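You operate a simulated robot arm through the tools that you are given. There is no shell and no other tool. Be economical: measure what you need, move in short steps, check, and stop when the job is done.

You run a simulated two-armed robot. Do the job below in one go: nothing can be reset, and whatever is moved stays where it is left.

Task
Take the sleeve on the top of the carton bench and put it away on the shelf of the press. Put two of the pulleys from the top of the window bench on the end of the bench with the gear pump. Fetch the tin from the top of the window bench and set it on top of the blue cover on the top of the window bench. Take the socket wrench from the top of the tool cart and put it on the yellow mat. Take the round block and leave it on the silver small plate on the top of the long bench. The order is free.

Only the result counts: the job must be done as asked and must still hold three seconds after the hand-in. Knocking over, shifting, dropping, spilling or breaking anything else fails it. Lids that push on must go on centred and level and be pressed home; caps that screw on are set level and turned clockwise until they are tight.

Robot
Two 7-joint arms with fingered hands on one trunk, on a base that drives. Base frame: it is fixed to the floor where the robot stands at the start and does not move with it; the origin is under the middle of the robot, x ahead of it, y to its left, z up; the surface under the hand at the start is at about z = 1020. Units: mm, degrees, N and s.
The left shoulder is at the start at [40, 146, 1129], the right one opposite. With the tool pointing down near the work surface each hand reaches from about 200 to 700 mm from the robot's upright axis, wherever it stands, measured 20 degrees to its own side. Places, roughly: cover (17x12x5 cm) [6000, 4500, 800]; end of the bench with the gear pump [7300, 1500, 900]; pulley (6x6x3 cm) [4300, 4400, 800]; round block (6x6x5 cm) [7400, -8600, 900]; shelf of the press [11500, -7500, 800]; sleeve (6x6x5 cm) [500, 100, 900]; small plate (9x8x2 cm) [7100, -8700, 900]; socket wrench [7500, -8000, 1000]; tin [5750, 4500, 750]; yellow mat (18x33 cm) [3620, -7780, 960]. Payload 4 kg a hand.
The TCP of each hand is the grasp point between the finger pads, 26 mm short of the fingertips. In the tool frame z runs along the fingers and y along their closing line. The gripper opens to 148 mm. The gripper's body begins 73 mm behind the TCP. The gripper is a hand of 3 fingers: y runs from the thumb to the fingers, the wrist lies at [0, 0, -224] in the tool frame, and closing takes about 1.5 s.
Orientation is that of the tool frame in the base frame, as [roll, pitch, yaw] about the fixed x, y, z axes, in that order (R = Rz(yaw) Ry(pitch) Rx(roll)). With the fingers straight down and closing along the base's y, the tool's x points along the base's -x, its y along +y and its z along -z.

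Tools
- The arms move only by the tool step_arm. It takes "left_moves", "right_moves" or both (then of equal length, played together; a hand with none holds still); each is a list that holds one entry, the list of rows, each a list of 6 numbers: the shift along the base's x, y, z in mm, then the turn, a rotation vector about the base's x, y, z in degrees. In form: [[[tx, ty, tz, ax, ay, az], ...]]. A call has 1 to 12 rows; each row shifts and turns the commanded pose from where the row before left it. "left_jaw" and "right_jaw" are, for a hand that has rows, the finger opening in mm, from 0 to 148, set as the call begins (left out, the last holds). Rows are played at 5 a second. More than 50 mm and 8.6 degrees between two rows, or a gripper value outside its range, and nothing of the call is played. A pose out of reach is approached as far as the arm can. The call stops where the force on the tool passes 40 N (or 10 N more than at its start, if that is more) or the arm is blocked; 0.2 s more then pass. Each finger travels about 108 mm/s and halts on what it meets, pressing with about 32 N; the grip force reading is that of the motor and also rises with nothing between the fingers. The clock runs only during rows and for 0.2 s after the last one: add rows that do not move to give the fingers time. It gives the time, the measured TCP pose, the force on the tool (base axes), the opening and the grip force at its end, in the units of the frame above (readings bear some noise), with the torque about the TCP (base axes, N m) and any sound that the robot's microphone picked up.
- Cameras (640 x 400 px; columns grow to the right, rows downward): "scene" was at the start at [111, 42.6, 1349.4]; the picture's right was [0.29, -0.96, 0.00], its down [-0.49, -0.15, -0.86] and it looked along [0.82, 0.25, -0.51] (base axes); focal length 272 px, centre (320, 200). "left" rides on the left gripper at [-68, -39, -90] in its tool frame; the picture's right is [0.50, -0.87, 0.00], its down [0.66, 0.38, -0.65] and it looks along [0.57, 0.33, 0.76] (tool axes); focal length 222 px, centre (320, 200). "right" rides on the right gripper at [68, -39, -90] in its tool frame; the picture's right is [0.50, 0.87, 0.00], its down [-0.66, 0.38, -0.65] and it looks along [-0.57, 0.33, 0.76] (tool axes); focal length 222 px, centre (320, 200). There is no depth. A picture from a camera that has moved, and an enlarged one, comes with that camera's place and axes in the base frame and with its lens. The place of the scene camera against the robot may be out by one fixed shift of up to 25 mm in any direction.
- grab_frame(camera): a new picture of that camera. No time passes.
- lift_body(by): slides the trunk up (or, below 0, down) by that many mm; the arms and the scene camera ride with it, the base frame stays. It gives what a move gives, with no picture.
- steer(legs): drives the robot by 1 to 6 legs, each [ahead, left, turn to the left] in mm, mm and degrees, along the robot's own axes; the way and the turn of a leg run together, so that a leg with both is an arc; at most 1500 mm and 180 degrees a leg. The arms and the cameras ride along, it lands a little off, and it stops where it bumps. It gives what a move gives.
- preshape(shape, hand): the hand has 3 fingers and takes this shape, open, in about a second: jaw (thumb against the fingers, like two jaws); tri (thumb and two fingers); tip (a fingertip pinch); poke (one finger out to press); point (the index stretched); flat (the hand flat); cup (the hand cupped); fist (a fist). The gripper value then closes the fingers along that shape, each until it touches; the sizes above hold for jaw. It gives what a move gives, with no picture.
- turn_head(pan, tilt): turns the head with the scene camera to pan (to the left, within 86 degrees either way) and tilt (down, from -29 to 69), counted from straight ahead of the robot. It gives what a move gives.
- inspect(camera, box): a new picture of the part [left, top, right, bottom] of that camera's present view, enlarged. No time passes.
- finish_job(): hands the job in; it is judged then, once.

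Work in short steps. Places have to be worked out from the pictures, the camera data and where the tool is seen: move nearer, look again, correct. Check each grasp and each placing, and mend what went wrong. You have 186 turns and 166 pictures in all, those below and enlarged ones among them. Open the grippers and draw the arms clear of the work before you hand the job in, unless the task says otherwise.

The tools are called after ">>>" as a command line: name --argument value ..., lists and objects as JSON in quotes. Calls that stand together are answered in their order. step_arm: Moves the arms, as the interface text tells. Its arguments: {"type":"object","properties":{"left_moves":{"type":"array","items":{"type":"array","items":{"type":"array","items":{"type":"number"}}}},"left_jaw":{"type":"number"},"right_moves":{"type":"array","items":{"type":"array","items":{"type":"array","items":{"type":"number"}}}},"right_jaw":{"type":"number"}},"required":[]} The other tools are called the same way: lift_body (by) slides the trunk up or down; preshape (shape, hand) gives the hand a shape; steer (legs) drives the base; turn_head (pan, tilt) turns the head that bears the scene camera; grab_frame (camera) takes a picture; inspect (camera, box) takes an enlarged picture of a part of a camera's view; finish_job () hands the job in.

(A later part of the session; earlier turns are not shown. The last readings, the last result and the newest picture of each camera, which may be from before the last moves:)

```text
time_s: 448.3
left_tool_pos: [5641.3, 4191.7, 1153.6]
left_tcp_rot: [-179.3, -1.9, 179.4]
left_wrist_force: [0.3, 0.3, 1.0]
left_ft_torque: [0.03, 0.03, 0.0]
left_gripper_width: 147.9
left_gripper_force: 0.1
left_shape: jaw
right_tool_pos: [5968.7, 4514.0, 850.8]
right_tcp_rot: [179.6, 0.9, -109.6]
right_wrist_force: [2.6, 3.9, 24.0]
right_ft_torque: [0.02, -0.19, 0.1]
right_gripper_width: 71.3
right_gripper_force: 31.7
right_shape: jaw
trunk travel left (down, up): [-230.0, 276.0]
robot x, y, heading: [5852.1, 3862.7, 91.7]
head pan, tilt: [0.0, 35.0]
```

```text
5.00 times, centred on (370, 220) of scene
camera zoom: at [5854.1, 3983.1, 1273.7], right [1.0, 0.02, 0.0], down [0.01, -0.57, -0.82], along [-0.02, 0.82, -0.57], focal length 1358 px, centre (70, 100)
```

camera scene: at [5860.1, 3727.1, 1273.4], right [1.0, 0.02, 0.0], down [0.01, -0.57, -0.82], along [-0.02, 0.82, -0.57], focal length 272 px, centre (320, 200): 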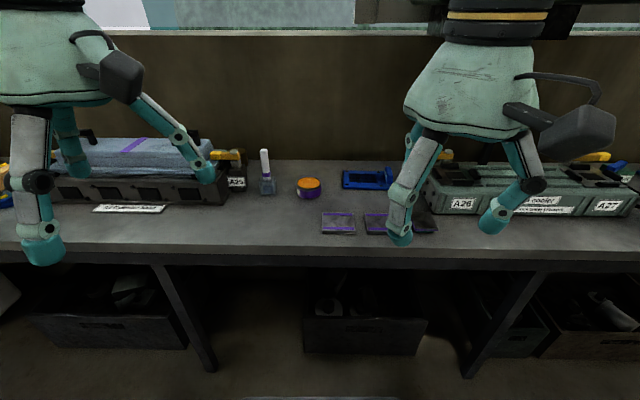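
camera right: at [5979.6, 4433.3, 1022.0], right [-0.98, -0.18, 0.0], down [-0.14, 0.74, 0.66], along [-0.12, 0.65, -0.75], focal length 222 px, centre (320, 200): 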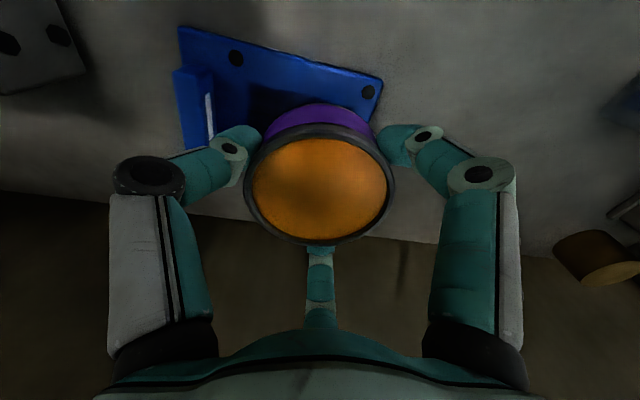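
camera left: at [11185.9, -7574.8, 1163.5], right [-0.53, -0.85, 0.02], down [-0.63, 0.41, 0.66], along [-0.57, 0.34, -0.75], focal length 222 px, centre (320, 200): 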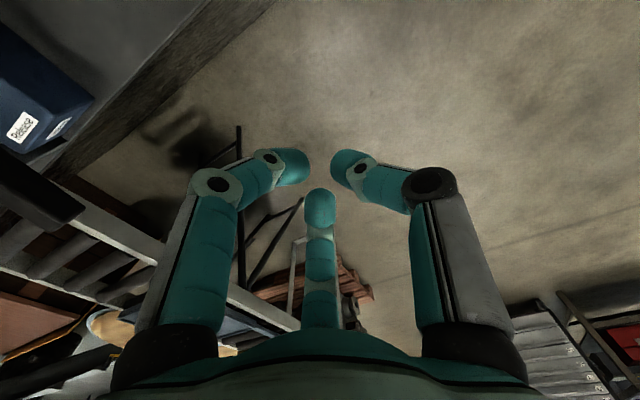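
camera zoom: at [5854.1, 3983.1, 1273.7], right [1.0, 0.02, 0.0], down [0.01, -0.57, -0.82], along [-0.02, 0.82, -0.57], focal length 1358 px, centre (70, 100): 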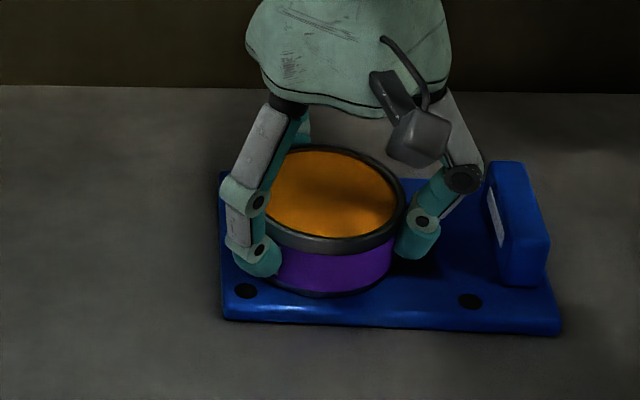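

The tin is seated on the cover. I ease up, open to 92 mm, and lift straight up.

>>> step_arm --right_moves '[[[0, 0, 3, 0, 0, 0], [0, 0, 0, 0, 0, 0]]]'

>>> step_arm --right_moves '[[[0, 0, 0, 0, 0, 0], [0, 0, 0, 0, 0, 0], [0, 0, 0, 0, 0, 0], [0, 0, 10, 0, 0, 0], [0, 0, 30, 0, 0, 0], [0, 0, 40, 0, 0, 0], [0, -20, 40, 0, 0, 0], [0, -40, 25, 0, 0, 0], [0, -45, 15, 0, 0, 0], [0, -45, 0, 0, 0, 0], [0, 0, 0, 0, 0, 0]]]' --right_jaw 92

>>> inspect --camera "scene" --box '[310, 180, 430, 260]'

```text
time_s: 448.9
left_tool_pos: [5642.5, 4192.1, 1154.0]
left_tcp_rot: [-179.3, -1.9, 179.3]
left_wrist_force: [0.0, 0.1, 0.2]
left_ft_torque: [-0.01, 0.01, 0.02]
left_gripper_width: 147.7
left_gripper_force: 0.1
left_shape: jaw
right_tool_pos: [5968.9, 4514.1, 851.7]
right_tcp_rot: [179.7, 0.7, -109.6]
right_wrist_force: [0.2, 2.5, 13.3]
right_ft_torque: [0.06, -0.11, 0.08]
right_gripper_width: 71.5
right_gripper_force: 32.0
right_shape: jaw
trunk travel left (down, up): [-230.0, 276.0]
robot x, y, heading: [5851.1, 3859.8, 91.5]
head pan, tilt: [0.0, 35.0]
```

```text
time_s: 451.3
left_tool_pos: [5641.5, 4195.2, 1153.0]
left_tcp_rot: [-179.2, -1.9, 179.2]
left_wrist_force: [-0.2, -0.7, 0.2]
left_ft_torque: [-0.04, 0.02, -0.02]
left_gripper_width: 147.9
left_gripper_force: 0.0
left_shape: jaw
right_tool_pos: [5971.5, 4366.1, 1011.4]
right_tcp_rot: [179.8, 0.6, -109.6]
right_wrist_force: [-0.2, 0.6, 0.2]
right_ft_torque: [0.01, -0.01, 0.01]
right_gripper_width: 91.5
right_gripper_force: 0.0
right_shape: jaw
trunk travel left (down, up): [-230.0, 276.0]
robot x, y, heading: [5851.0, 3860.3, 91.4]
head pan, tilt: [0.0, 35.0]
```

```text
5.00 times, centred on (370, 220) of scene
camera zoom: at [5854.0, 3986.3, 1273.3], right [1.0, 0.02, 0.0], down [0.01, -0.57, -0.82], along [-0.02, 0.82, -0.57], focal length 1358 px, centre (70, 100)
```

zoom: 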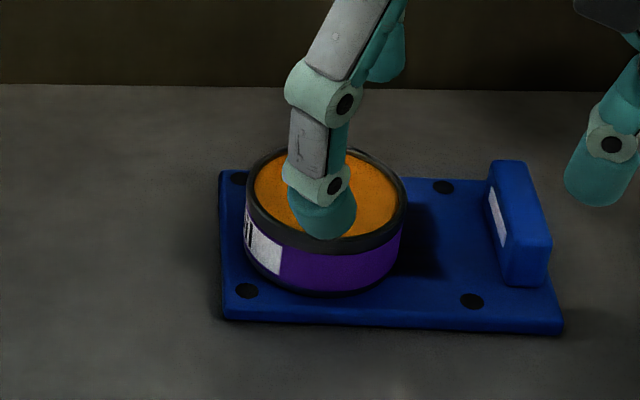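

The tin rests well on the cover. I pull the right hand back, and move west along the bench to the pulleys near x≈4400.

>>> step_arm --right_moves '[[[0, -45, 15, 0, 0, 0], [0, -45, 15, 0, 0, 0], [-20, -40, 20, 0, 0, 0], [-20, -30, 30, 0, 0, 0], [0, 0, 30, 0, 0, 0], [0, 0, 0, 0, 0, 0]]]'

>>> steer --legs '[[-120, 0, -1.4], [0, 1250, 0]]'

>>> turn_head --pan 5 --tilt 30

>>> grab_frame --camera "scene"

```text
time_s: 452.7
left_tool_pos: [5641.8, 4194.3, 1153.0]
left_tcp_rot: [-179.4, -1.8, 179.4]
left_wrist_force: [0.2, -0.5, -1.0]
left_ft_torque: [-0.03, 0.01, 0.02]
left_gripper_width: 148.0
left_gripper_force: 0.2
left_shape: jaw
right_tool_pos: [5929.6, 4205.0, 1123.7]
right_tcp_rot: [179.8, 0.6, -109.6]
right_wrist_force: [0.2, 0.1, -0.3]
right_ft_torque: [0.0, 0.02, -0.04]
right_gripper_width: 91.7
right_gripper_force: 0.2
right_shape: jaw
trunk travel left (down, up): [-230.0, 276.0]
robot x, y, heading: [5852.5, 3863.9, 91.0]
head pan, tilt: [0.0, 35.0]
```

```text
time_s: 459.8
left_tool_pos: [4419.6, 4082.3, 1153.4]
left_tcp_rot: [-179.2, -1.9, 177.7]
left_wrist_force: [0.4, -0.5, -0.1]
left_ft_torque: [0.01, 0.01, -0.02]
left_gripper_width: 148.0
left_gripper_force: 0.0
left_shape: jaw
right_tool_pos: [4707.8, 4085.9, 1122.6]
right_tcp_rot: [179.8, 0.6, -111.1]
right_wrist_force: [-0.9, -0.3, 0.1]
right_ft_torque: [0.0, -0.03, 0.01]
right_gripper_width: 91.7
right_gripper_force: 0.0
right_shape: jaw
trunk travel left (down, up): [-230.0, 276.0]
robot x, y, heading: [4621.2, 3743.2, 89.8]
head pan, tilt: [0.0, 35.0]
```

```text
time_s: 460.5
left_tool_pos: [4420.0, 4082.0, 1154.0]
left_tcp_rot: [-179.2, -1.9, 177.7]
left_wrist_force: [-0.1, 0.1, -0.4]
left_ft_torque: [0.0, -0.01, -0.02]
left_gripper_width: 148.2
left_gripper_force: 0.1
left_shape: jaw
right_tool_pos: [4707.5, 4085.5, 1123.0]
right_tcp_rot: [179.8, 0.5, -111.2]
right_wrist_force: [-0.5, -0.2, 0.0]
right_ft_torque: [0.01, 0.0, 0.0]
right_gripper_width: 91.6
right_gripper_force: 0.1
right_shape: jaw
trunk travel left (down, up): [-230.0, 276.0]
robot x, y, heading: [4621.1, 3743.2, 89.9]
head pan, tilt: [5.0, 30.0]
```

```text
35 pictures are left
camera scene: at [4617.7, 3870.0, 1281.1], right [1.0, 0.08, 0.0], down [0.04, -0.5, -0.87], along [-0.07, 0.86, -0.5], focal length 272 px, centre (320, 200)
```

scene: 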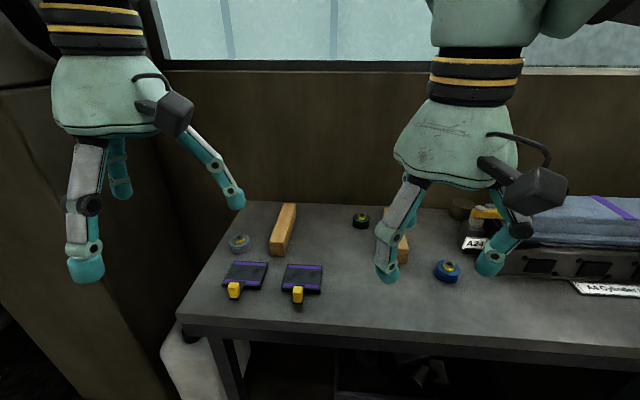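

There are three small pulleys: grey, green and blue. I zoom in to see the surroundings.

>>> inspect --camera "scene" --box '[190, 190, 500, 330]'

>>> grab_frame --camera "right"

>>> grab_frame --camera "left"

```text
2.06 times, centred on (345, 260) of scene
camera zoom: at [4617.7, 3870.0, 1281.1], right [1.0, 0.08, 0.0], down [0.04, -0.5, -0.87], along [-0.07, 0.86, -0.5], focal length 561 px, centre (268, 76)
```

zoom: 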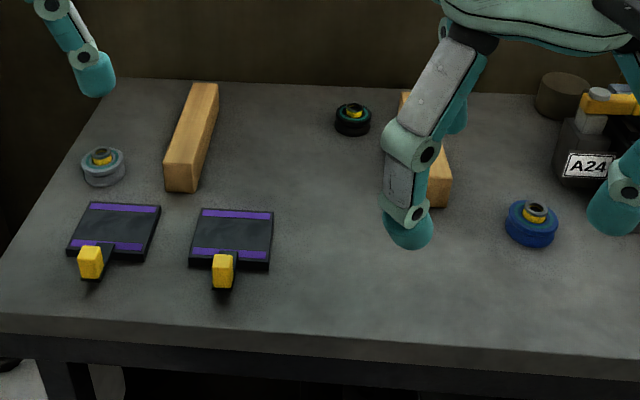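

```text
33 pictures are left
camera right: at [4719.1, 4007.9, 1212.7], right [-0.99, -0.15, 0.0], down [-0.12, 0.74, 0.66], along [-0.1, 0.65, -0.75], focal length 222 px, centre (320, 200)
```

right: 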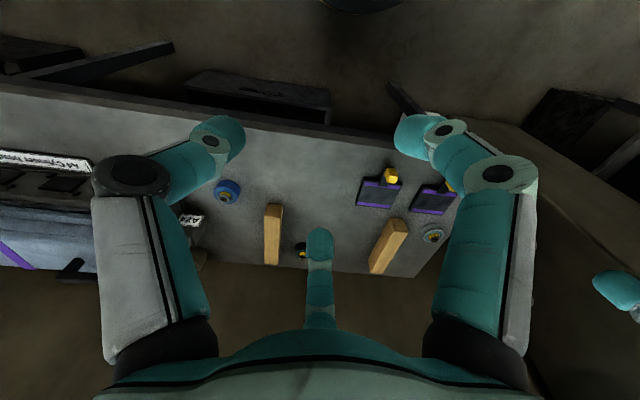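

```text
32 pictures are left
camera left: at [4489.2, 4040.8, 1243.4], right [-0.53, -0.85, 0.03], down [-0.62, 0.41, 0.67], along [-0.58, 0.34, -0.74], focal length 222 px, centre (320, 200)
```

left: 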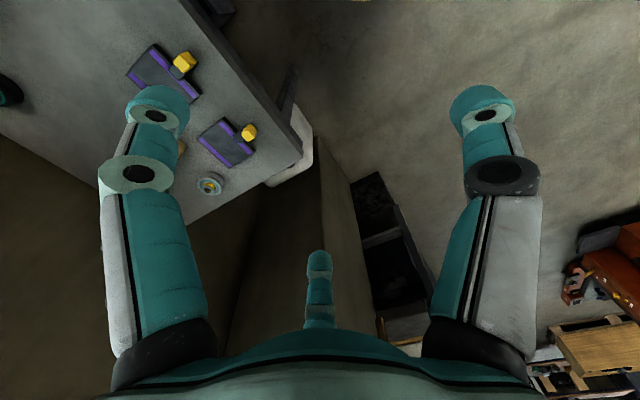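

Triangulation puts the grey pulley at (4354,4415), the green at (4684,4537), both with free space around. I drive closer, then bring the left hand over the grey and the right over the green, turning both so no digit meets the trays or wooden bars.

>>> steer --legs '[[140, 60, 0]]'

>>> step_arm --left_moves '[[[-1, 22, -25, 0, 0, 7.5], [-1, 22, -25, 0, 0, 7.5], [-1, 22, -25, 0, 0, 7.5], [-1, 22, -25, 0, 0, 7.5], [0, 22, -25, 0, 0, 7.5], [0, 22, -25, 0, 0, 7.5], [0, 22, -20, 0, 0, 7.5], [0, 22, -20, 0, 0, 7.5], [0, 0, 0, 0, 0, 0]]]' --right_moves '[[[5, 36, -18, 0, 0, -4.9], [5, 36, -18, 0, 0, -4.9], [5, 36, -18, 0, 0, -4.9], [5, 36, -18, 0, 0, -4.9], [5, 36, -18, 0, 0, -4.9], [5, 36, -18, 0, 0, -4.9], [5, 36, -20, 0, 0, -4.9], [3, 36, -20, 0, 0, -4.9], [0, 0, 0, 0, 0, 0]]]' --left_jaw 95 --right_jaw 95

>>> grab_frame --camera "left"

>>> grab_frame --camera "right"

```text
time_s: 461.8
left_tool_pos: [4361.6, 4220.2, 1154.3]
left_tcp_rot: [-179.2, -1.9, 177.6]
left_wrist_force: [0.0, 0.0, -0.6]
left_ft_torque: [0.01, -0.03, -0.02]
left_gripper_width: 147.9
left_gripper_force: 0.0
left_shape: jaw
right_tool_pos: [4649.0, 4222.5, 1123.1]
right_tcp_rot: [179.8, 0.6, -111.1]
right_wrist_force: [-0.1, -1.0, -0.6]
right_ft_torque: [0.01, 0.01, -0.02]
right_gripper_width: 91.4
right_gripper_force: 0.1
right_shape: jaw
trunk travel left (down, up): [-230.0, 276.0]
robot x, y, heading: [4561.4, 3881.6, 89.7]
head pan, tilt: [5.0, 30.0]
```

```text
time_s: 463.8
left_tool_pos: [4357.1, 4396.7, 962.7]
left_tcp_rot: [-179.3, -1.9, -122.2]
left_wrist_force: [0.0, -0.7, 0.3]
left_ft_torque: [0.03, 0.01, 0.01]
left_gripper_width: 95.8
left_gripper_force: 0.0
left_shape: jaw
right_tool_pos: [4687.9, 4510.1, 975.8]
right_tcp_rot: [179.7, 0.7, -150.4]
right_wrist_force: [0.0, 0.1, 0.1]
right_ft_torque: [-0.05, 0.01, 0.02]
right_gripper_width: 94.5
right_gripper_force: 0.0
right_shape: jaw
trunk travel left (down, up): [-230.0, 276.0]
robot x, y, heading: [4565.7, 3881.5, 89.8]
head pan, tilt: [5.0, 30.0]
```

```text
31 pictures are left
camera left: at [4427.8, 4435.8, 1053.5], right [0.47, -0.88, 0.03], down [-0.67, -0.33, 0.67], along [-0.58, -0.33, -0.74], focal length 222 px, centre (320, 200)
```

left: 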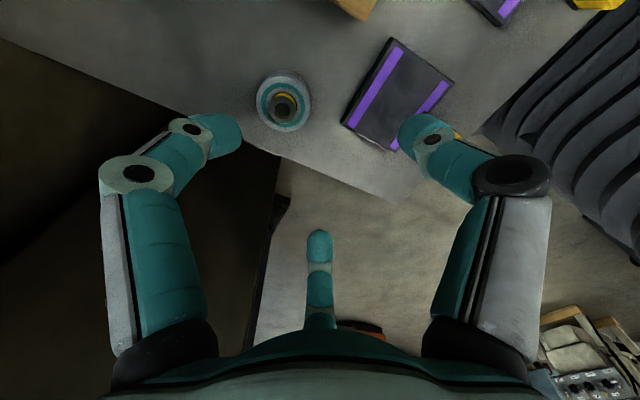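

```text
30 pictures are left
camera right: at [4647.3, 4442.5, 1065.2], right [-0.86, 0.51, 0.0], down [0.38, 0.65, 0.66], along [0.34, 0.57, -0.75], focal length 222 px, centre (320, 200)
```

right: 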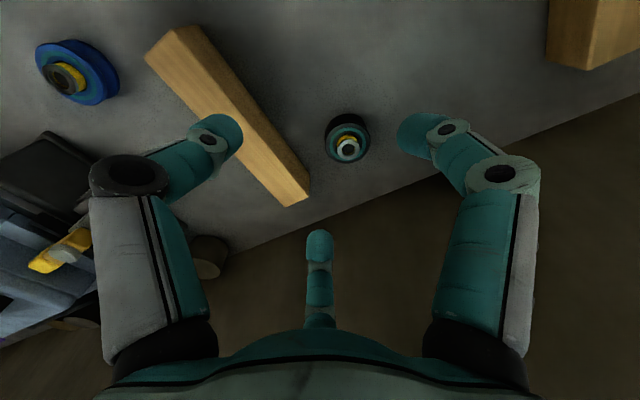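

Refined: grey pulley at (4349,4427), green at (4682,4559). I move both hands over them and go down to z≈870 for a check.

>>> step_arm --left_moves '[[[-4, 15, -20, 0, 0, 0], [-4, 15, -25, 0, 0, 0], [0, 0, -25, 0, 0, 0], [0, 0, -20, 0, 0, 0], [0, 0, 0, 0, 0, 0]]]' --right_moves '[[[-3, 24, -25, 0, 0, 0], [-4, 24, -25, 0, 0, 0], [0, 0, -28, 0, 0, 0], [0, 0, -26, 0, 0, 0], [0, 0, 0, 0, 0, 0]]]' --left_jaw 90 --right_jaw 88

>>> grab_frame --camera "left"

>>> grab_frame --camera "right"

```text
time_s: 465.0
left_tool_pos: [4348.0, 4425.4, 872.1]
left_tcp_rot: [-179.4, -2.0, -122.3]
left_wrist_force: [-0.3, -0.4, 0.0]
left_ft_torque: [-0.01, 0.0, 0.01]
left_gripper_width: 90.4
left_gripper_force: 0.0
left_shape: jaw
right_tool_pos: [4675.0, 4557.1, 875.7]
right_tcp_rot: [179.9, 0.6, -150.3]
right_wrist_force: [0.3, 0.2, -1.1]
right_ft_torque: [-0.01, -0.04, -0.01]
right_gripper_width: 88.7
right_gripper_force: 0.1
right_shape: jaw
right hand out of reach, approached as far as the arm can: row 2, 4
trunk travel left (down, up): [-230.0, 276.0]
robot x, y, heading: [4558.3, 3884.3, 89.9]
head pan, tilt: [5.0, 30.0]
```

```text
29 pictures are left
camera left: at [4419.2, 4465.1, 962.5], right [0.46, -0.89, 0.03], down [-0.67, -0.33, 0.67], along [-0.58, -0.33, -0.74], focal length 222 px, centre (320, 200)
```

left: 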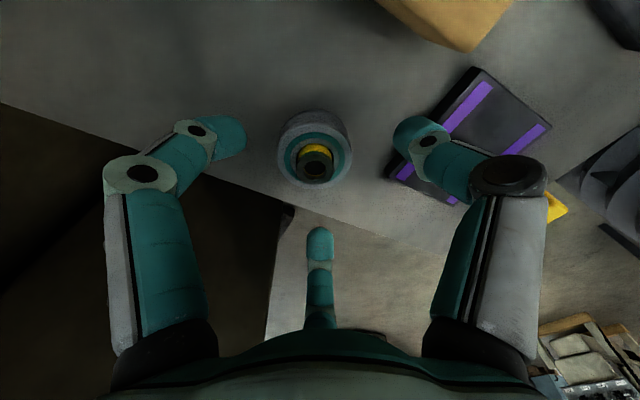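

```text
28 pictures are left
camera right: at [4633.9, 4489.1, 965.6], right [-0.86, 0.51, 0.0], down [0.38, 0.65, 0.66], along [0.34, 0.57, -0.75], focal length 222 px, centre (320, 200)
```

right: 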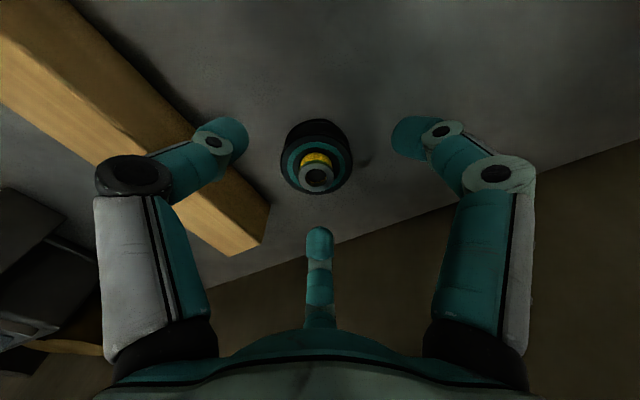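

Both hands are centred over their pulleys with clearance. I descend to z≈842 and close both.

>>> step_arm --left_moves '[[[0, 2, -15, 0, 0, 0], [0, 0, -10, 0, 0, 0], [0, 0, -5, 0, 0, 0], [0, 0, 0, 0, 0, 0]]]' --right_moves '[[[2, 0, -15, 0, 0, 0], [0, 0, -13, 0, 0, 0], [0, 0, -6, 0, 0, 0], [0, 0, 0, 0, 0, 0]]]'

>>> grab_frame --camera "right"

```text
time_s: 466.0
left_tool_pos: [4348.3, 4429.1, 843.5]
left_tcp_rot: [-179.2, -1.9, -122.3]
left_wrist_force: [-0.8, -0.4, -0.8]
left_ft_torque: [-0.02, 0.0, -0.01]
left_gripper_width: 90.3
left_gripper_force: 0.1
left_shape: jaw
right_tool_pos: [4675.1, 4558.9, 841.3]
right_tcp_rot: [179.9, 0.6, -150.4]
right_wrist_force: [0.7, 0.7, -0.3]
right_ft_torque: [-0.01, 0.01, 0.02]
right_gripper_width: 88.4
right_gripper_force: 0.0
right_shape: jaw
trunk travel left (down, up): [-230.0, 276.0]
robot x, y, heading: [4560.6, 3883.0, 89.8]
head pan, tilt: [5.0, 30.0]
```

```text
27 pictures are left
camera right: at [4635.1, 4490.9, 931.3], right [-0.86, 0.51, 0.0], down [0.38, 0.65, 0.66], along [0.34, 0.57, -0.75], focal length 222 px, centre (320, 200)
```

right: 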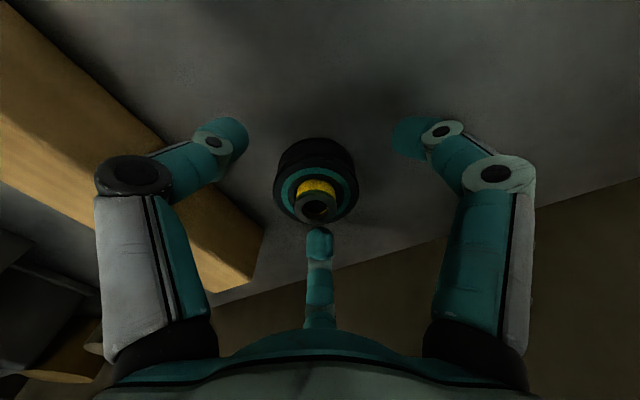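

No contact yet, so I lower 3 mm more for a fuller grip and close both hands.

>>> step_arm --left_moves '[[[0, 0, -3, 0, 0, 0], [0, 0, 0, 0, 0, 0]]]' --right_moves '[[[1, 0, -3, 0, 0, 0], [0, 0, 0, 0, 0, 0]]]'

>>> step_arm --left_moves '[[[0, 0, 0, 0, 0, 0], [0, 0, 0, 0, 0, 0], [0, 0, 0, 0, 0, 0], [0, 0, 0, 0, 0, 0], [0, 0, 0, 0, 0, 0]]]' --right_moves '[[[0, 0, 0, 0, 0, 0], [0, 0, 0, 0, 0, 0], [0, 0, 0, 0, 0, 0], [0, 0, 0, 0, 0, 0], [0, 0, 0, 0, 0, 0]]]' --left_jaw 25 --right_jaw 25

```text
time_s: 466.6
left_tool_pos: [4348.5, 4429.9, 839.9]
left_tcp_rot: [-179.2, -2.0, -122.4]
left_wrist_force: [-0.3, -0.1, -0.1]
left_ft_torque: [0.0, 0.03, -0.02]
left_gripper_width: 90.7
left_gripper_force: 0.0
left_shape: jaw
right_tool_pos: [4676.6, 4556.9, 838.6]
right_tcp_rot: [180.0, 0.4, -150.4]
right_wrist_force: [-0.4, -0.1, 0.1]
right_ft_torque: [-0.02, 0.02, 0.05]
right_gripper_width: 88.6
right_gripper_force: 0.1
right_shape: jaw
trunk travel left (down, up): [-230.0, 276.0]
robot x, y, heading: [4560.4, 3879.8, 89.8]
head pan, tilt: [5.0, 30.0]
```

```text
time_s: 467.8
left_tool_pos: [4347.6, 4429.3, 839.9]
left_tcp_rot: [-179.2, -2.0, -122.4]
left_wrist_force: [0.5, -0.1, -0.8]
left_ft_torque: [0.02, -0.04, 0.01]
left_gripper_width: 45.8
left_gripper_force: 31.6
left_shape: jaw
right_tool_pos: [4675.9, 4558.9, 837.9]
right_tcp_rot: [180.0, 0.5, -150.4]
right_wrist_force: [0.6, -0.1, 0.2]
right_ft_torque: [-0.04, -0.01, 0.03]
right_gripper_width: 46.6
right_gripper_force: 31.8
right_shape: jaw
trunk travel left (down, up): [-230.0, 276.0]
robot x, y, heading: [4558.0, 3880.7, 89.7]
head pan, tilt: [5.0, 30.0]
```

Both pulleys are gripped (about 46 mm, 32 N). I lift both, drawing the right hand back toward the robot.

>>> step_arm --left_moves '[[[0, 0, 15, 0, 0, 0], [0, 0, 25, 0, 0, 0], [0, 0, 30, 0, 0, 0], [0, -15, 35, 0, 0, 0], [0, -30, 35, 0, 0, 0], [0, -40, 20, 0, 0, 0], [0, -40, 20, 0, 0, 0], [0, -40, 10, 0, 0, 0], [0, 0, 0, 0, 0, 0]]]' --right_moves '[[[0, 0, 15, 0, 0, 0], [0, -5, 25, 0, 0, 0], [0, -15, 30, 0, 0, 0], [0, -30, 35, 0, 0, 0], [0, -35, 30, 0, 0, 0], [0, -45, 15, 0, 0, 0], [0, -45, 15, 0, 0, 0], [0, -45, 10, 0, 0, 0], [0, 0, 0, 0, 0, 0]]]'

>>> grab_frame --camera "scene"

```text
time_s: 469.8
left_tool_pos: [4349.9, 4263.5, 1029.6]
left_tcp_rot: [-179.1, -2.0, -122.3]
left_wrist_force: [0.2, 0.3, -3.2]
left_ft_torque: [-0.03, -0.04, 0.01]
left_gripper_width: 45.8
left_gripper_force: 32.5
left_shape: jaw
right_tool_pos: [4648.8, 4528.8, 1015.7]
right_tcp_rot: [179.9, 0.7, -150.4]
right_wrist_force: [0.6, -0.1, -4.3]
right_ft_torque: [-0.04, 0.04, -0.01]
right_gripper_width: 46.6
right_gripper_force: 32.5
right_shape: jaw
right hand out of reach, approached as far as the arm can: row 2, 3, 4, 5, 6, 7, 8
trunk travel left (down, up): [-230.0, 276.0]
robot x, y, heading: [4561.7, 3880.9, 89.5]
head pan, tilt: [5.0, 30.0]
```

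```text
26 pictures are left
camera scene: at [4558.8, 4010.7, 1281.0], right [1.0, 0.08, 0.0], down [0.04, -0.5, -0.87], along [-0.07, 0.86, -0.5], focal length 272 px, centre (320, 200)
```

scene: 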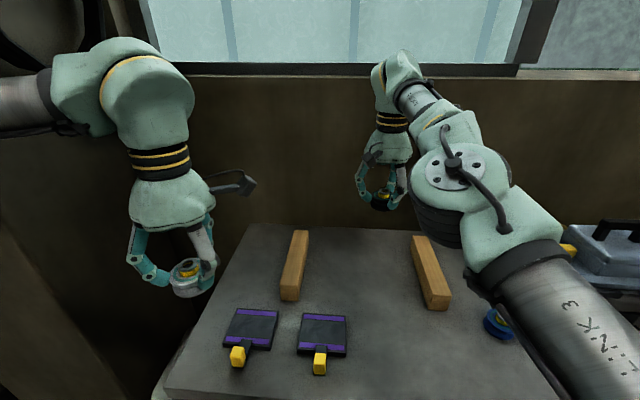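

Both pulleys are lifted. The right arm is fully stretched, so I draw it back toward the robot.

>>> step_arm --right_moves '[[[5, -40, 0, 0, 0, 0], [5, -45, 0, 0, 0, 0], [5, -45, 0, 0, 0, 0], [5, -45, 10, 0, 0, 0], [5, -45, 20, 0, 0, 0], [5, -45, 20, 0, 0, 0], [0, 0, 0, 0, 0, 0]]]'

```text
time_s: 471.4
left_tool_pos: [4349.1, 4264.1, 1030.2]
left_tcp_rot: [-179.1, -2.0, -122.4]
left_wrist_force: [-0.1, -0.7, -3.7]
left_ft_torque: [0.01, -0.02, 0.01]
left_gripper_width: 45.5
left_gripper_force: 32.0
left_shape: jaw
right_tool_pos: [4637.1, 4506.0, 1068.3]
right_tcp_rot: [180.0, 0.6, -150.4]
right_wrist_force: [0.5, 0.1, -4.1]
right_ft_torque: [-0.01, -0.03, 0.0]
right_gripper_width: 46.5
right_gripper_force: 32.3
right_shape: jaw
right hand out of reach, approached as far as the arm can: row 1, 2, 3, 4, 5, 6
trunk travel left (down, up): [-230.0, 276.0]
robot x, y, heading: [4560.1, 3881.7, 89.5]
head pan, tilt: [5.0, 30.0]
```

The arm seems caught at a joint limit with this wrist yaw. I turn the hand back while drawing it in.

>>> step_arm --right_moves '[[[0, 0, 0, 0, 0, 6], [0, 0, 0, 0, 0, 6], [0, -10, 0, 0, 0, 6], [0, -20, 0, 0, 0, 6], [0, -30, 0, 0, 0, 6], [0, -40, 0, 0, 0, 6], [0, -40, 0, 0, 0, 4], [0, 0, 0, 0, 0, 0]]]'

```text
time_s: 473.2
left_tool_pos: [4349.6, 4264.2, 1030.2]
left_tcp_rot: [-179.2, -1.9, -122.3]
left_wrist_force: [-0.8, 0.3, -3.6]
left_ft_torque: [0.01, 0.02, -0.01]
left_gripper_width: 45.6
left_gripper_force: 31.9
left_shape: jaw
right_tool_pos: [4627.3, 4420.4, 1096.9]
right_tcp_rot: [179.7, 0.6, -113.4]
right_wrist_force: [-1.2, 0.1, -3.2]
right_ft_torque: [0.0, 0.0, 0.03]
right_gripper_width: 46.4
right_gripper_force: 31.6
right_shape: jaw
right hand out of reach, approached as far as the arm can: row 3, 4, 5
trunk travel left (down, up): [-230.0, 276.0]
robot x, y, heading: [4560.6, 3882.6, 89.5]
head pan, tilt: [5.0, 30.0]
```

>>> step_arm --right_moves '[[[5, -40, 0, 0, 0, 0], [5, -45, 0, 0, 0, 0], [5, -45, 0, 0, 0, 0], [5, -45, 0, 0, 0, 0], [0, 0, 0, 0, 0, 0]]]'

>>> grab_frame --camera "scene"

```text
time_s: 474.4
left_tool_pos: [4349.3, 4264.9, 1030.2]
left_tcp_rot: [-179.3, -2.0, -122.4]
left_wrist_force: [-0.9, -0.3, -2.7]
left_ft_torque: [-0.01, -0.01, -0.01]
left_gripper_width: 45.3
left_gripper_force: 32.2
left_shape: jaw
right_tool_pos: [4647.5, 4244.7, 1096.9]
right_tcp_rot: [179.9, 0.5, -113.4]
right_wrist_force: [-0.9, 0.2, -3.6]
right_ft_torque: [-0.04, 0.01, 0.0]
right_gripper_width: 46.1
right_gripper_force: 32.2
right_shape: jaw
trunk travel left (down, up): [-230.0, 276.0]
robot x, y, heading: [4561.6, 3880.5, 89.6]
head pan, tilt: [5.0, 30.0]
```

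```text
25 pictures are left
camera scene: at [4558.2, 4010.3, 1281.0], right [1.0, 0.08, 0.0], down [0.04, -0.5, -0.87], along [-0.07, 0.86, -0.5], focal length 272 px, centre (320, 200)
```

scene: 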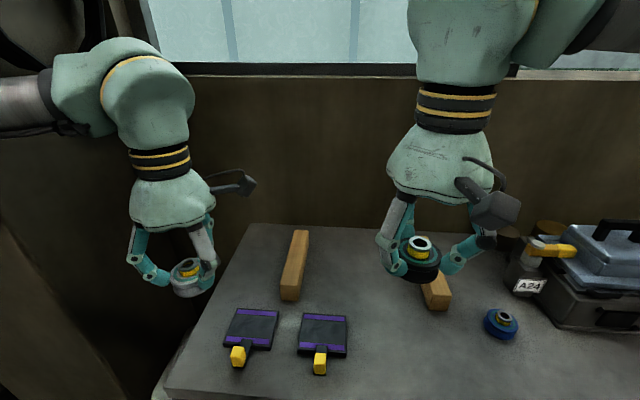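

Both pulleys are held well. I back away, move east and turn to face the north end of the pump bench.

>>> steer --legs '[[-800, 0, 0], [0, -1500, 0], [0, -1170, 0], [0, 0, 180], [200, 0, 0]]'

>>> turn_head --pan 0 --tilt 25

>>> grab_frame --camera "scene"

```text
time_s: 499.8
left_tool_pos: [7440.2, 2511.2, 1030.6]
left_tcp_rot: [-179.3, -1.9, 56.0]
left_wrist_force: [0.4, -0.4, -3.9]
left_ft_torque: [0.04, 0.02, 0.0]
left_gripper_width: 45.2
left_gripper_force: 32.1
left_shape: jaw
right_tool_pos: [7143.1, 2540.2, 1099.4]
right_tcp_rot: [180.0, 0.6, 64.9]
right_wrist_force: [0.8, -0.7, -4.1]
right_ft_torque: [0.03, -0.02, -0.02]
right_gripper_width: 45.7
right_gripper_force: 31.9
right_shape: jaw
trunk travel left (down, up): [-230.0, 276.0]
robot x, y, heading: [7238.6, 2898.8, -92.1]
head pan, tilt: [5.0, 30.0]
```

```text
time_s: 500.4
left_tool_pos: [7439.6, 2511.5, 1030.7]
left_tcp_rot: [-179.3, -2.0, 55.9]
left_wrist_force: [-0.2, 0.4, -3.3]
left_ft_torque: [0.0, 0.02, -0.05]
left_gripper_width: 45.4
left_gripper_force: 32.2
left_shape: jaw
right_tool_pos: [7143.4, 2539.1, 1096.8]
right_tcp_rot: [179.9, 0.5, 65.0]
right_wrist_force: [-0.5, -0.2, -4.3]
right_ft_torque: [0.01, 0.0, 0.0]
right_gripper_width: 45.7
right_gripper_force: 32.1
right_shape: jaw
trunk travel left (down, up): [-230.0, 276.0]
robot x, y, heading: [7239.2, 2895.0, -92.1]
head pan, tilt: [0.0, 25.0]
```

```text
24 pictures are left
camera scene: at [7239.7, 2801.5, 1289.0], right [-1.0, 0.03, 0.0], down [0.01, 0.42, -0.91], along [-0.03, -0.91, -0.42], focal length 272 px, centre (320, 200)
```

scene: 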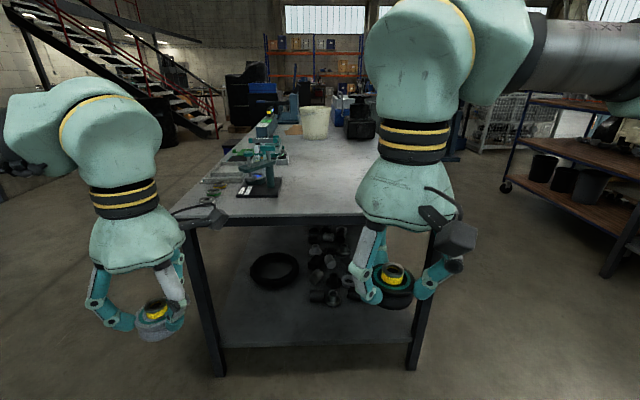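

This bench's north end is right here, clear except at the left edge. I zoom in to confirm the pump and the free area.

>>> inspect --camera "scene" --box '[180, 80, 400, 240]'

```text
2.50 times, centred on (290, 160) of scene
camera zoom: at [7239.7, 2801.5, 1289.0], right [-1.0, 0.03, 0.0], down [0.01, 0.42, -0.91], along [-0.03, -0.91, -0.42], focal length 679 px, centre (395, 300)
```

zoom: 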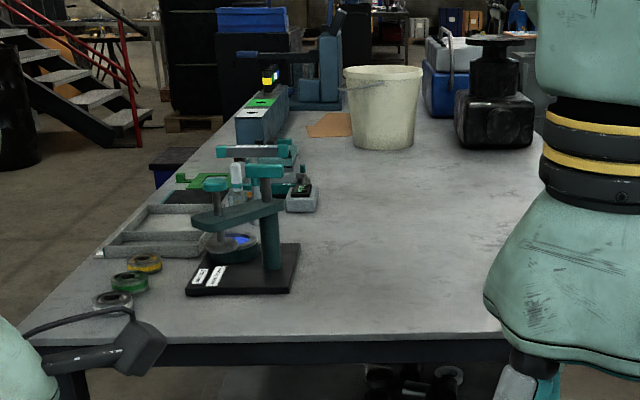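

The black body beyond the bucket looks like the gear pump, and the middle and right of the end are free. I raise the trunk, shift right a little and drive up to the end.

>>> lift_body --by 100

>>> steer --legs '[[0, -90, 2.1], [520, 0, 0]]'

>>> turn_head --pan 0 --tilt 45

>>> grab_frame --camera "scene"

```text
time_s: 501.8
left_tool_pos: [7440.6, 2511.6, 1130.6]
left_tcp_rot: [-179.2, -1.8, 56.0]
left_wrist_force: [0.3, -0.3, -3.9]
left_ft_torque: [-0.02, 0.01, 0.04]
left_gripper_width: 45.5
left_gripper_force: 31.8
left_shape: jaw
right_tool_pos: [7142.7, 2538.3, 1196.5]
right_tcp_rot: [179.9, 0.5, 64.9]
right_wrist_force: [0.0, -0.6, -3.9]
right_ft_torque: [0.0, 0.02, -0.03]
right_gripper_width: 46.0
right_gripper_force: 31.6
right_shape: jaw
trunk travel left (down, up): [-330.0, 176.0]
robot x, y, heading: [7239.3, 2902.1, -91.9]
head pan, tilt: [0.0, 25.0]
```

```text
time_s: 505.5
left_tool_pos: [7365.2, 1997.5, 1129.4]
left_tcp_rot: [-179.1, -1.9, 58.3]
left_wrist_force: [0.0, 0.0, -2.9]
left_ft_torque: [0.02, 0.02, 0.03]
left_gripper_width: 45.4
left_gripper_force: 31.9
left_shape: jaw
right_tool_pos: [7069.1, 2013.1, 1196.9]
right_tcp_rot: [179.9, 0.6, 67.3]
right_wrist_force: [-0.7, -0.5, -3.8]
right_ft_torque: [0.04, 0.01, -0.01]
right_gripper_width: 45.7
right_gripper_force: 32.2
right_shape: jaw
trunk travel left (down, up): [-330.0, 176.0]
robot x, y, heading: [7147.2, 2375.2, -89.7]
head pan, tilt: [0.0, 25.0]
```

```text
time_s: 506.4
left_tool_pos: [7365.9, 1997.3, 1129.3]
left_tcp_rot: [-179.2, -2.0, 58.3]
left_wrist_force: [0.9, -1.2, -4.1]
left_ft_torque: [0.01, 0.03, 0.03]
left_gripper_width: 45.2
left_gripper_force: 31.8
left_shape: jaw
right_tool_pos: [7067.9, 2013.5, 1197.0]
right_tcp_rot: [179.9, 0.6, 67.3]
right_wrist_force: [0.9, -0.6, -3.6]
right_ft_torque: [0.0, -0.03, 0.0]
right_gripper_width: 45.9
right_gripper_force: 31.7
right_shape: jaw
trunk travel left (down, up): [-330.0, 176.0]
robot x, y, heading: [7149.2, 2378.8, -89.8]
head pan, tilt: [0.0, 45.0]
```

```text
22 pictures are left
camera scene: at [7154.4, 2290.2, 1357.4], right [-1.0, -0.01, 0.0], down [0.0, 0.71, -0.71], along [0.0, -0.71, -0.71], focal length 272 px, centre (320, 200)
```

scene: 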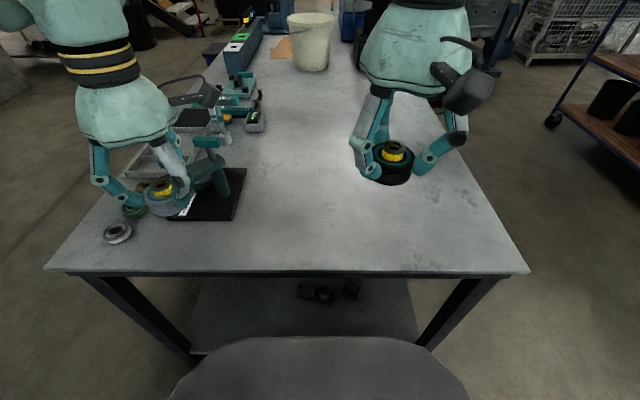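

The table edge is at y≈1995, top z≈850, and the vice base starts at x≈7353. I move 60 mm closer and bring the pulleys over (7240,1720) and (7040,1720).

>>> steer --legs '[[60, 0, 0]]'

>>> step_arm --left_moves '[[[-40, 0, 0, 0, 0, 0], [-42, 0, 0, 0, 0, 0], [-42, 0, 0, 0, 0, 0], [0, -35, -20, 0, 0, 0], [0, -36, -25, 0, 0, 0], [0, -36, -25, 0, 0, 0], [0, -36, -25, 0, 0, 0], [0, -36, -30, 0, 0, 0], [0, -36, -30, 0, 0, 0], [0, 0, -20, 0, 0, 0], [0, 0, 0, 0, 0, 0]]]' --right_moves '[[[-10, 0, -20, 0, 0, 0], [-10, 0, -20, 0, 0, 0], [-9, 0, -20, 0, 0, 0], [0, -39, -25, 0, 0, 0], [0, -39, -25, 0, 0, 0], [0, -39, -25, 0, 0, 0], [0, -39, -25, 0, 0, 0], [0, -39, -30, 0, 0, 0], [0, -38, -30, 0, 0, 0], [0, 0, -20, 0, 0, 0], [0, 0, 0, 0, 0, 0]]]'

>>> grab_frame --camera "scene"

```text
time_s: 507.3
left_tool_pos: [7365.2, 1942.6, 1131.7]
left_tcp_rot: [-179.4, -1.7, 58.2]
left_wrist_force: [0.4, 0.1, -4.1]
left_ft_torque: [-0.03, 0.0, 0.0]
left_gripper_width: 45.1
left_gripper_force: 32.0
left_shape: jaw
right_tool_pos: [7067.5, 1960.2, 1199.3]
right_tcp_rot: [179.9, 0.8, 67.4]
right_wrist_force: [0.6, -0.4, -3.6]
right_ft_torque: [-0.02, 0.0, 0.0]
right_gripper_width: 45.8
right_gripper_force: 32.3
right_shape: jaw
trunk travel left (down, up): [-330.0, 176.0]
robot x, y, heading: [7149.9, 2314.8, -89.7]
head pan, tilt: [0.0, 45.0]
```

```text
time_s: 509.7
left_tool_pos: [7241.4, 1723.3, 953.6]
left_tcp_rot: [-179.2, -1.8, 58.1]
left_wrist_force: [-0.3, 0.2, -3.6]
left_ft_torque: [0.04, 0.02, 0.01]
left_gripper_width: 45.4
left_gripper_force: 32.1
left_shape: jaw
right_tool_pos: [7039.0, 1719.4, 956.8]
right_tcp_rot: [179.9, 0.6, 67.3]
right_wrist_force: [-0.5, 0.6, -3.3]
right_ft_torque: [0.02, 0.01, 0.02]
right_gripper_width: 45.7
right_gripper_force: 32.3
right_shape: jaw
trunk travel left (down, up): [-330.0, 176.0]
robot x, y, heading: [7149.1, 2317.8, -89.6]
head pan, tilt: [0.0, 45.0]
```

```text
21 pictures are left
camera scene: at [7154.4, 2231.2, 1357.4], right [-1.0, 0.0, 0.0], down [0.0, 0.71, -0.71], along [0.0, -0.71, -0.71], focal length 272 px, centre (320, 200)
```

scene: 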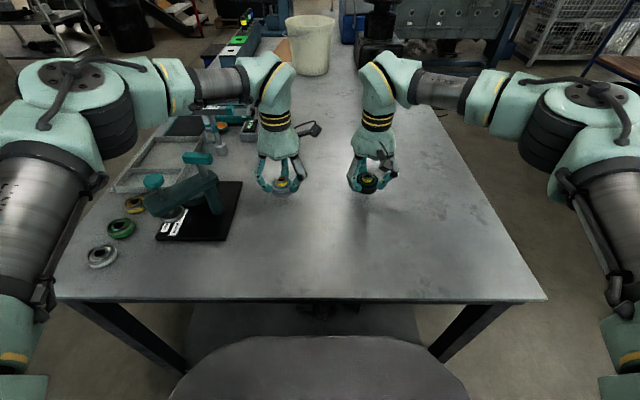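

Both are over free bench surface. I lower them together, then in small steps to contact.

>>> step_arm --left_moves '[[[0, 0, -20, 0, 0, 0], [0, 0, -20, 0, 0, 0], [0, 0, -14, 0, 0, 0], [0, 0, 0, 0, 0, 0]]]' --right_moves '[[[0, 0, -20, 0, 0, 0], [0, 0, -20, 0, 0, 0], [0, 0, -17, 0, 0, 0], [0, 0, 0, 0, 0, 0]]]'

>>> step_arm --left_moves '[[[0, 0, -2, 0, 0, 0], [0, 0, -2, 0, 0, 0], [0, 0, -2, 0, 0, 0], [0, 0, 0, 0, 0, 0]]]' --right_moves '[[[0, 0, -2, 0, 0, 0], [0, 0, -2, 0, 0, 0], [0, 0, -2, 0, 0, 0], [0, 0, 0, 0, 0, 0]]]'

>>> inspect --camera "scene" --box '[230, 120, 430, 230]'

```text
time_s: 510.6
left_tool_pos: [7241.0, 1721.6, 917.7]
left_tcp_rot: [-179.4, -0.4, 58.4]
left_wrist_force: [4.3, 9.5, 24.6]
left_ft_torque: [0.4, -0.16, -0.06]
left_gripper_width: 47.2
left_gripper_force: 32.0
left_shape: jaw
right_tool_pos: [7040.3, 1720.0, 915.6]
right_tcp_rot: [179.0, 1.7, 67.1]
right_wrist_force: [-3.1, 9.0, 22.1]
right_ft_torque: [0.36, 0.27, -0.07]
right_gripper_width: 48.1
right_gripper_force: 31.2
right_shape: jaw
trunk travel left (down, up): [-330.0, 176.0]
robot x, y, heading: [7151.3, 2317.9, -89.9]
head pan, tilt: [0.0, 45.0]
stopped in row 4 (left hand): the force on the tool passed its limit at 44 N (the readings are from after the stop); the commanded pose is now the measured one
```

```text
time_s: 511.3
left_tool_pos: [7239.5, 1718.2, 917.8]
left_tcp_rot: [-179.6, 0.1, 58.5]
left_wrist_force: [3.5, 9.5, 24.9]
left_ft_torque: [0.42, -0.11, -0.05]
left_gripper_width: 47.1
left_gripper_force: 31.7
left_shape: jaw
right_tool_pos: [7042.0, 1717.9, 916.3]
right_tcp_rot: [178.7, 2.1, 67.2]
right_wrist_force: [-3.6, 9.4, 23.8]
right_ft_torque: [0.4, 0.29, -0.05]
right_gripper_width: 48.3
right_gripper_force: 31.7
right_shape: jaw
trunk travel left (down, up): [-330.0, 176.0]
robot x, y, heading: [7148.0, 2316.8, -89.6]
head pan, tilt: [0.0, 45.0]
stopped in row 3 (left hand): the force on the tool passed its limit at 41 N (the readings are from after the stop); the commanded pose is now the measured one
```

```text
3.20 times, centred on (330, 175) of scene
camera zoom: at [7154.6, 2238.5, 1357.9], right [-1.0, 0.0, 0.0], down [0.0, 0.7, -0.71], along [0.0, -0.71, -0.7], focal length 869 px, centre (288, 280)
```

zoom: 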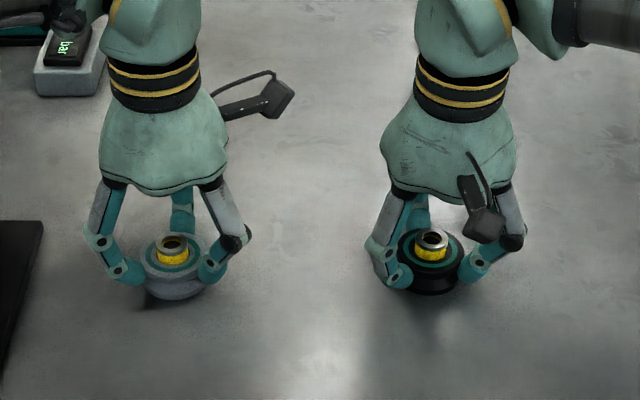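

Both pulleys are pressed on the bench (about 24 N each). I ease up 2 mm, open both and lift away.

>>> step_arm --left_moves '[[[0, 0, 2, 0, 0, 0], [0, 0, 0, 0, 0, 0]]]' --right_moves '[[[0, 0, 2, 0, 0, 0], [0, 0, 0, 0, 0, 0]]]'

>>> step_arm --left_moves '[[[0, 0, 0, 0, 0, 0], [0, 0, 0, 0, 0, 0], [0, 0, 0, 0, 0, 0], [0, 0, 10, 0, 0, 0], [0, 0, 25, 0, 0, 0], [0, 0, 30, 0, 0, 0], [0, 20, 35, 0, 0, 0], [0, 35, 30, 0, 0, 0], [0, 40, 20, 0, 0, 0], [0, 45, 0, 0, 0, 0], [0, 45, 0, 0, 0, 0], [0, 0, 0, 0, 0, 0]]]' --right_moves '[[[0, 0, 0, 0, 0, 0], [0, 0, 0, 0, 0, 0], [0, 0, 0, 0, 0, 0], [0, 0, 10, 0, 0, 0], [0, 0, 25, 0, 0, 0], [0, 0, 30, 0, 0, 0], [0, 20, 35, 0, 0, 0], [0, 35, 30, 0, 0, 0], [0, 40, 20, 0, 0, 0], [0, 45, 0, 0, 0, 0], [0, 45, 0, 0, 0, 0], [0, 0, 0, 0, 0, 0]]]' --left_jaw 80 --right_jaw 80

>>> grab_frame --camera "scene"

```text
time_s: 511.9
left_tool_pos: [7240.4, 1718.6, 917.7]
left_tcp_rot: [-179.7, 0.0, 58.3]
left_wrist_force: [-2.2, 6.1, 22.9]
left_ft_torque: [0.35, 0.0, 0.03]
left_gripper_width: 47.7
left_gripper_force: 31.9
left_shape: jaw
right_tool_pos: [7040.4, 1719.1, 916.8]
right_tcp_rot: [178.7, 2.1, 67.2]
right_wrist_force: [1.8, 5.2, 19.5]
right_ft_torque: [0.28, 0.13, -0.07]
right_gripper_width: 48.4
right_gripper_force: 32.4
right_shape: jaw
trunk travel left (down, up): [-330.0, 176.0]
robot x, y, heading: [7151.4, 2316.1, -89.5]
head pan, tilt: [0.0, 45.0]
```

```text
time_s: 514.5
left_tool_pos: [7240.7, 1898.5, 1062.5]
left_tcp_rot: [-179.6, -0.4, 58.4]
left_wrist_force: [0.2, -0.3, 0.0]
left_ft_torque: [0.0, -0.02, 0.02]
left_gripper_width: 79.6
left_gripper_force: 0.1
left_shape: jaw
right_tool_pos: [7041.4, 1897.1, 1061.0]
right_tcp_rot: [179.0, 1.7, 67.2]
right_wrist_force: [-0.4, -0.5, 0.6]
right_ft_torque: [0.02, -0.02, 0.03]
right_gripper_width: 79.7
right_gripper_force: 0.0
right_shape: jaw
trunk travel left (down, up): [-330.0, 176.0]
robot x, y, heading: [7144.6, 2318.4, -89.7]
head pan, tilt: [0.0, 45.0]
```

```text
19 pictures are left
camera scene: at [7154.3, 2230.4, 1357.3], right [-1.0, 0.0, 0.0], down [0.0, 0.71, -0.71], along [0.0, -0.71, -0.71], focal length 272 px, centre (320, 200)
```

scene: 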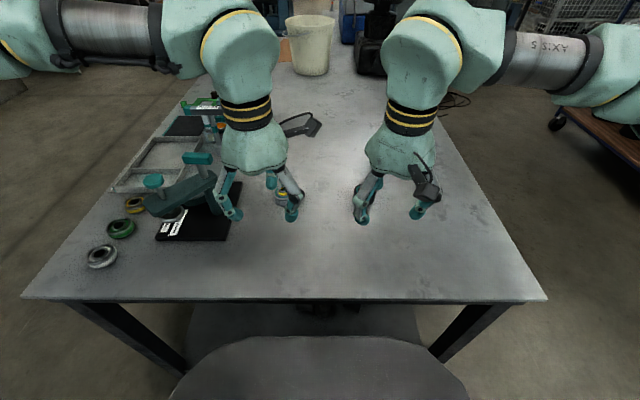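

I back away from the bench to see the result.

>>> steer --legs '[[-450, 0, 0]]'

>>> turn_head --pan 0 --tilt 30

>>> inspect --camera "scene" --box '[180, 90, 460, 270]'

```text
time_s: 517.2
left_tool_pos: [7239.8, 2347.8, 1062.9]
left_tcp_rot: [-179.6, -0.4, 58.5]
left_wrist_force: [0.0, 0.4, -0.5]
left_ft_torque: [0.01, 0.03, -0.01]
left_gripper_width: 79.7
left_gripper_force: 0.1
left_shape: jaw
right_tool_pos: [7040.3, 2346.6, 1060.8]
right_tcp_rot: [179.0, 1.9, 67.3]
right_wrist_force: [-0.3, -0.6, 0.3]
right_ft_torque: [-0.01, -0.04, 0.03]
right_gripper_width: 79.5
right_gripper_force: 0.1
right_shape: jaw
trunk travel left (down, up): [-330.0, 176.0]
robot x, y, heading: [7145.8, 2764.4, -89.8]
head pan, tilt: [0.0, 45.0]
```

```text
time_s: 518.0
left_tool_pos: [7238.2, 2348.5, 1064.7]
left_tcp_rot: [-179.6, -0.5, 58.5]
left_wrist_force: [-0.8, -0.7, -0.7]
left_ft_torque: [0.02, -0.01, 0.0]
left_gripper_width: 79.5
left_gripper_force: 0.0
left_shape: jaw
right_tool_pos: [7039.7, 2346.4, 1060.6]
right_tcp_rot: [178.9, 1.8, 67.3]
right_wrist_force: [-0.7, 0.4, 0.3]
right_ft_torque: [0.01, -0.02, -0.02]
right_gripper_width: 79.8
right_gripper_force: 0.2
right_shape: jaw
trunk travel left (down, up): [-330.0, 176.0]
robot x, y, heading: [7147.0, 2766.8, -89.2]
head pan, tilt: [0.0, 30.0]
```

```text
2.22 times, centred on (320, 180) of scene
camera zoom: at [7152.0, 2672.6, 1380.0], right [-1.0, -0.01, 0.0], down [0.0, 0.5, -0.87], along [0.01, -0.87, -0.5], focal length 604 px, centre (320, 244)
```

zoom: 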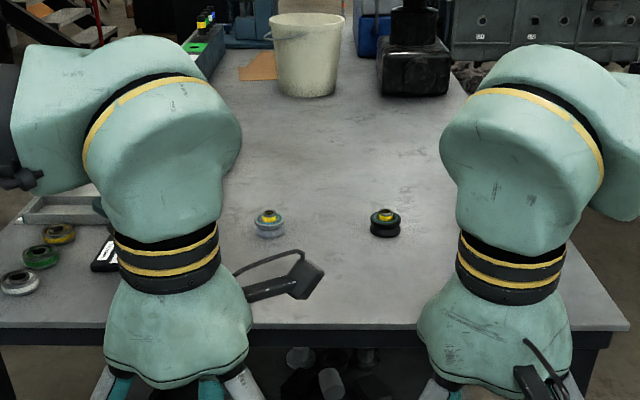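

Both pulleys stand upright on the free end. To keep them well together toward the middle of the bench end, I go back and move the green one about 90 mm east.

>>> steer --legs '[[447, 0, -0.6]]'

>>> step_arm --right_moves '[[[0, 0, 0, 0, 0, 0]]]' --right_jaw 88

```text
time_s: 520.7
left_tool_pos: [7229.8, 1905.2, 1062.4]
left_tcp_rot: [-179.6, -0.5, 57.5]
left_wrist_force: [-0.6, -0.3, -0.1]
left_ft_torque: [-0.04, -0.02, 0.01]
left_gripper_width: 79.7
left_gripper_force: 0.1
left_shape: jaw
right_tool_pos: [7031.1, 1907.9, 1061.6]
right_tcp_rot: [178.9, 1.7, 66.2]
right_wrist_force: [0.0, 0.4, -0.6]
right_ft_torque: [0.03, 0.01, -0.04]
right_gripper_width: 79.7
right_gripper_force: 0.1
right_shape: jaw
trunk travel left (down, up): [-330.0, 176.0]
robot x, y, heading: [7148.5, 2327.4, -90.9]
head pan, tilt: [0.0, 30.0]
```

```text
time_s: 521.1
left_tool_pos: [7230.6, 1905.7, 1064.0]
left_tcp_rot: [-179.5, -0.3, 57.5]
left_wrist_force: [0.5, -0.1, 0.9]
left_ft_torque: [0.04, 0.01, -0.01]
left_gripper_width: 79.5
left_gripper_force: 0.0
left_shape: jaw
right_tool_pos: [7031.7, 1906.7, 1061.2]
right_tcp_rot: [178.9, 1.8, 66.2]
right_wrist_force: [-0.4, 0.8, 0.0]
right_ft_torque: [-0.03, -0.01, -0.02]
right_gripper_width: 87.8
right_gripper_force: 0.1
right_shape: jaw
trunk travel left (down, up): [-330.0, 176.0]
robot x, y, heading: [7144.9, 2323.1, -90.9]
head pan, tilt: [0.0, 30.0]
```

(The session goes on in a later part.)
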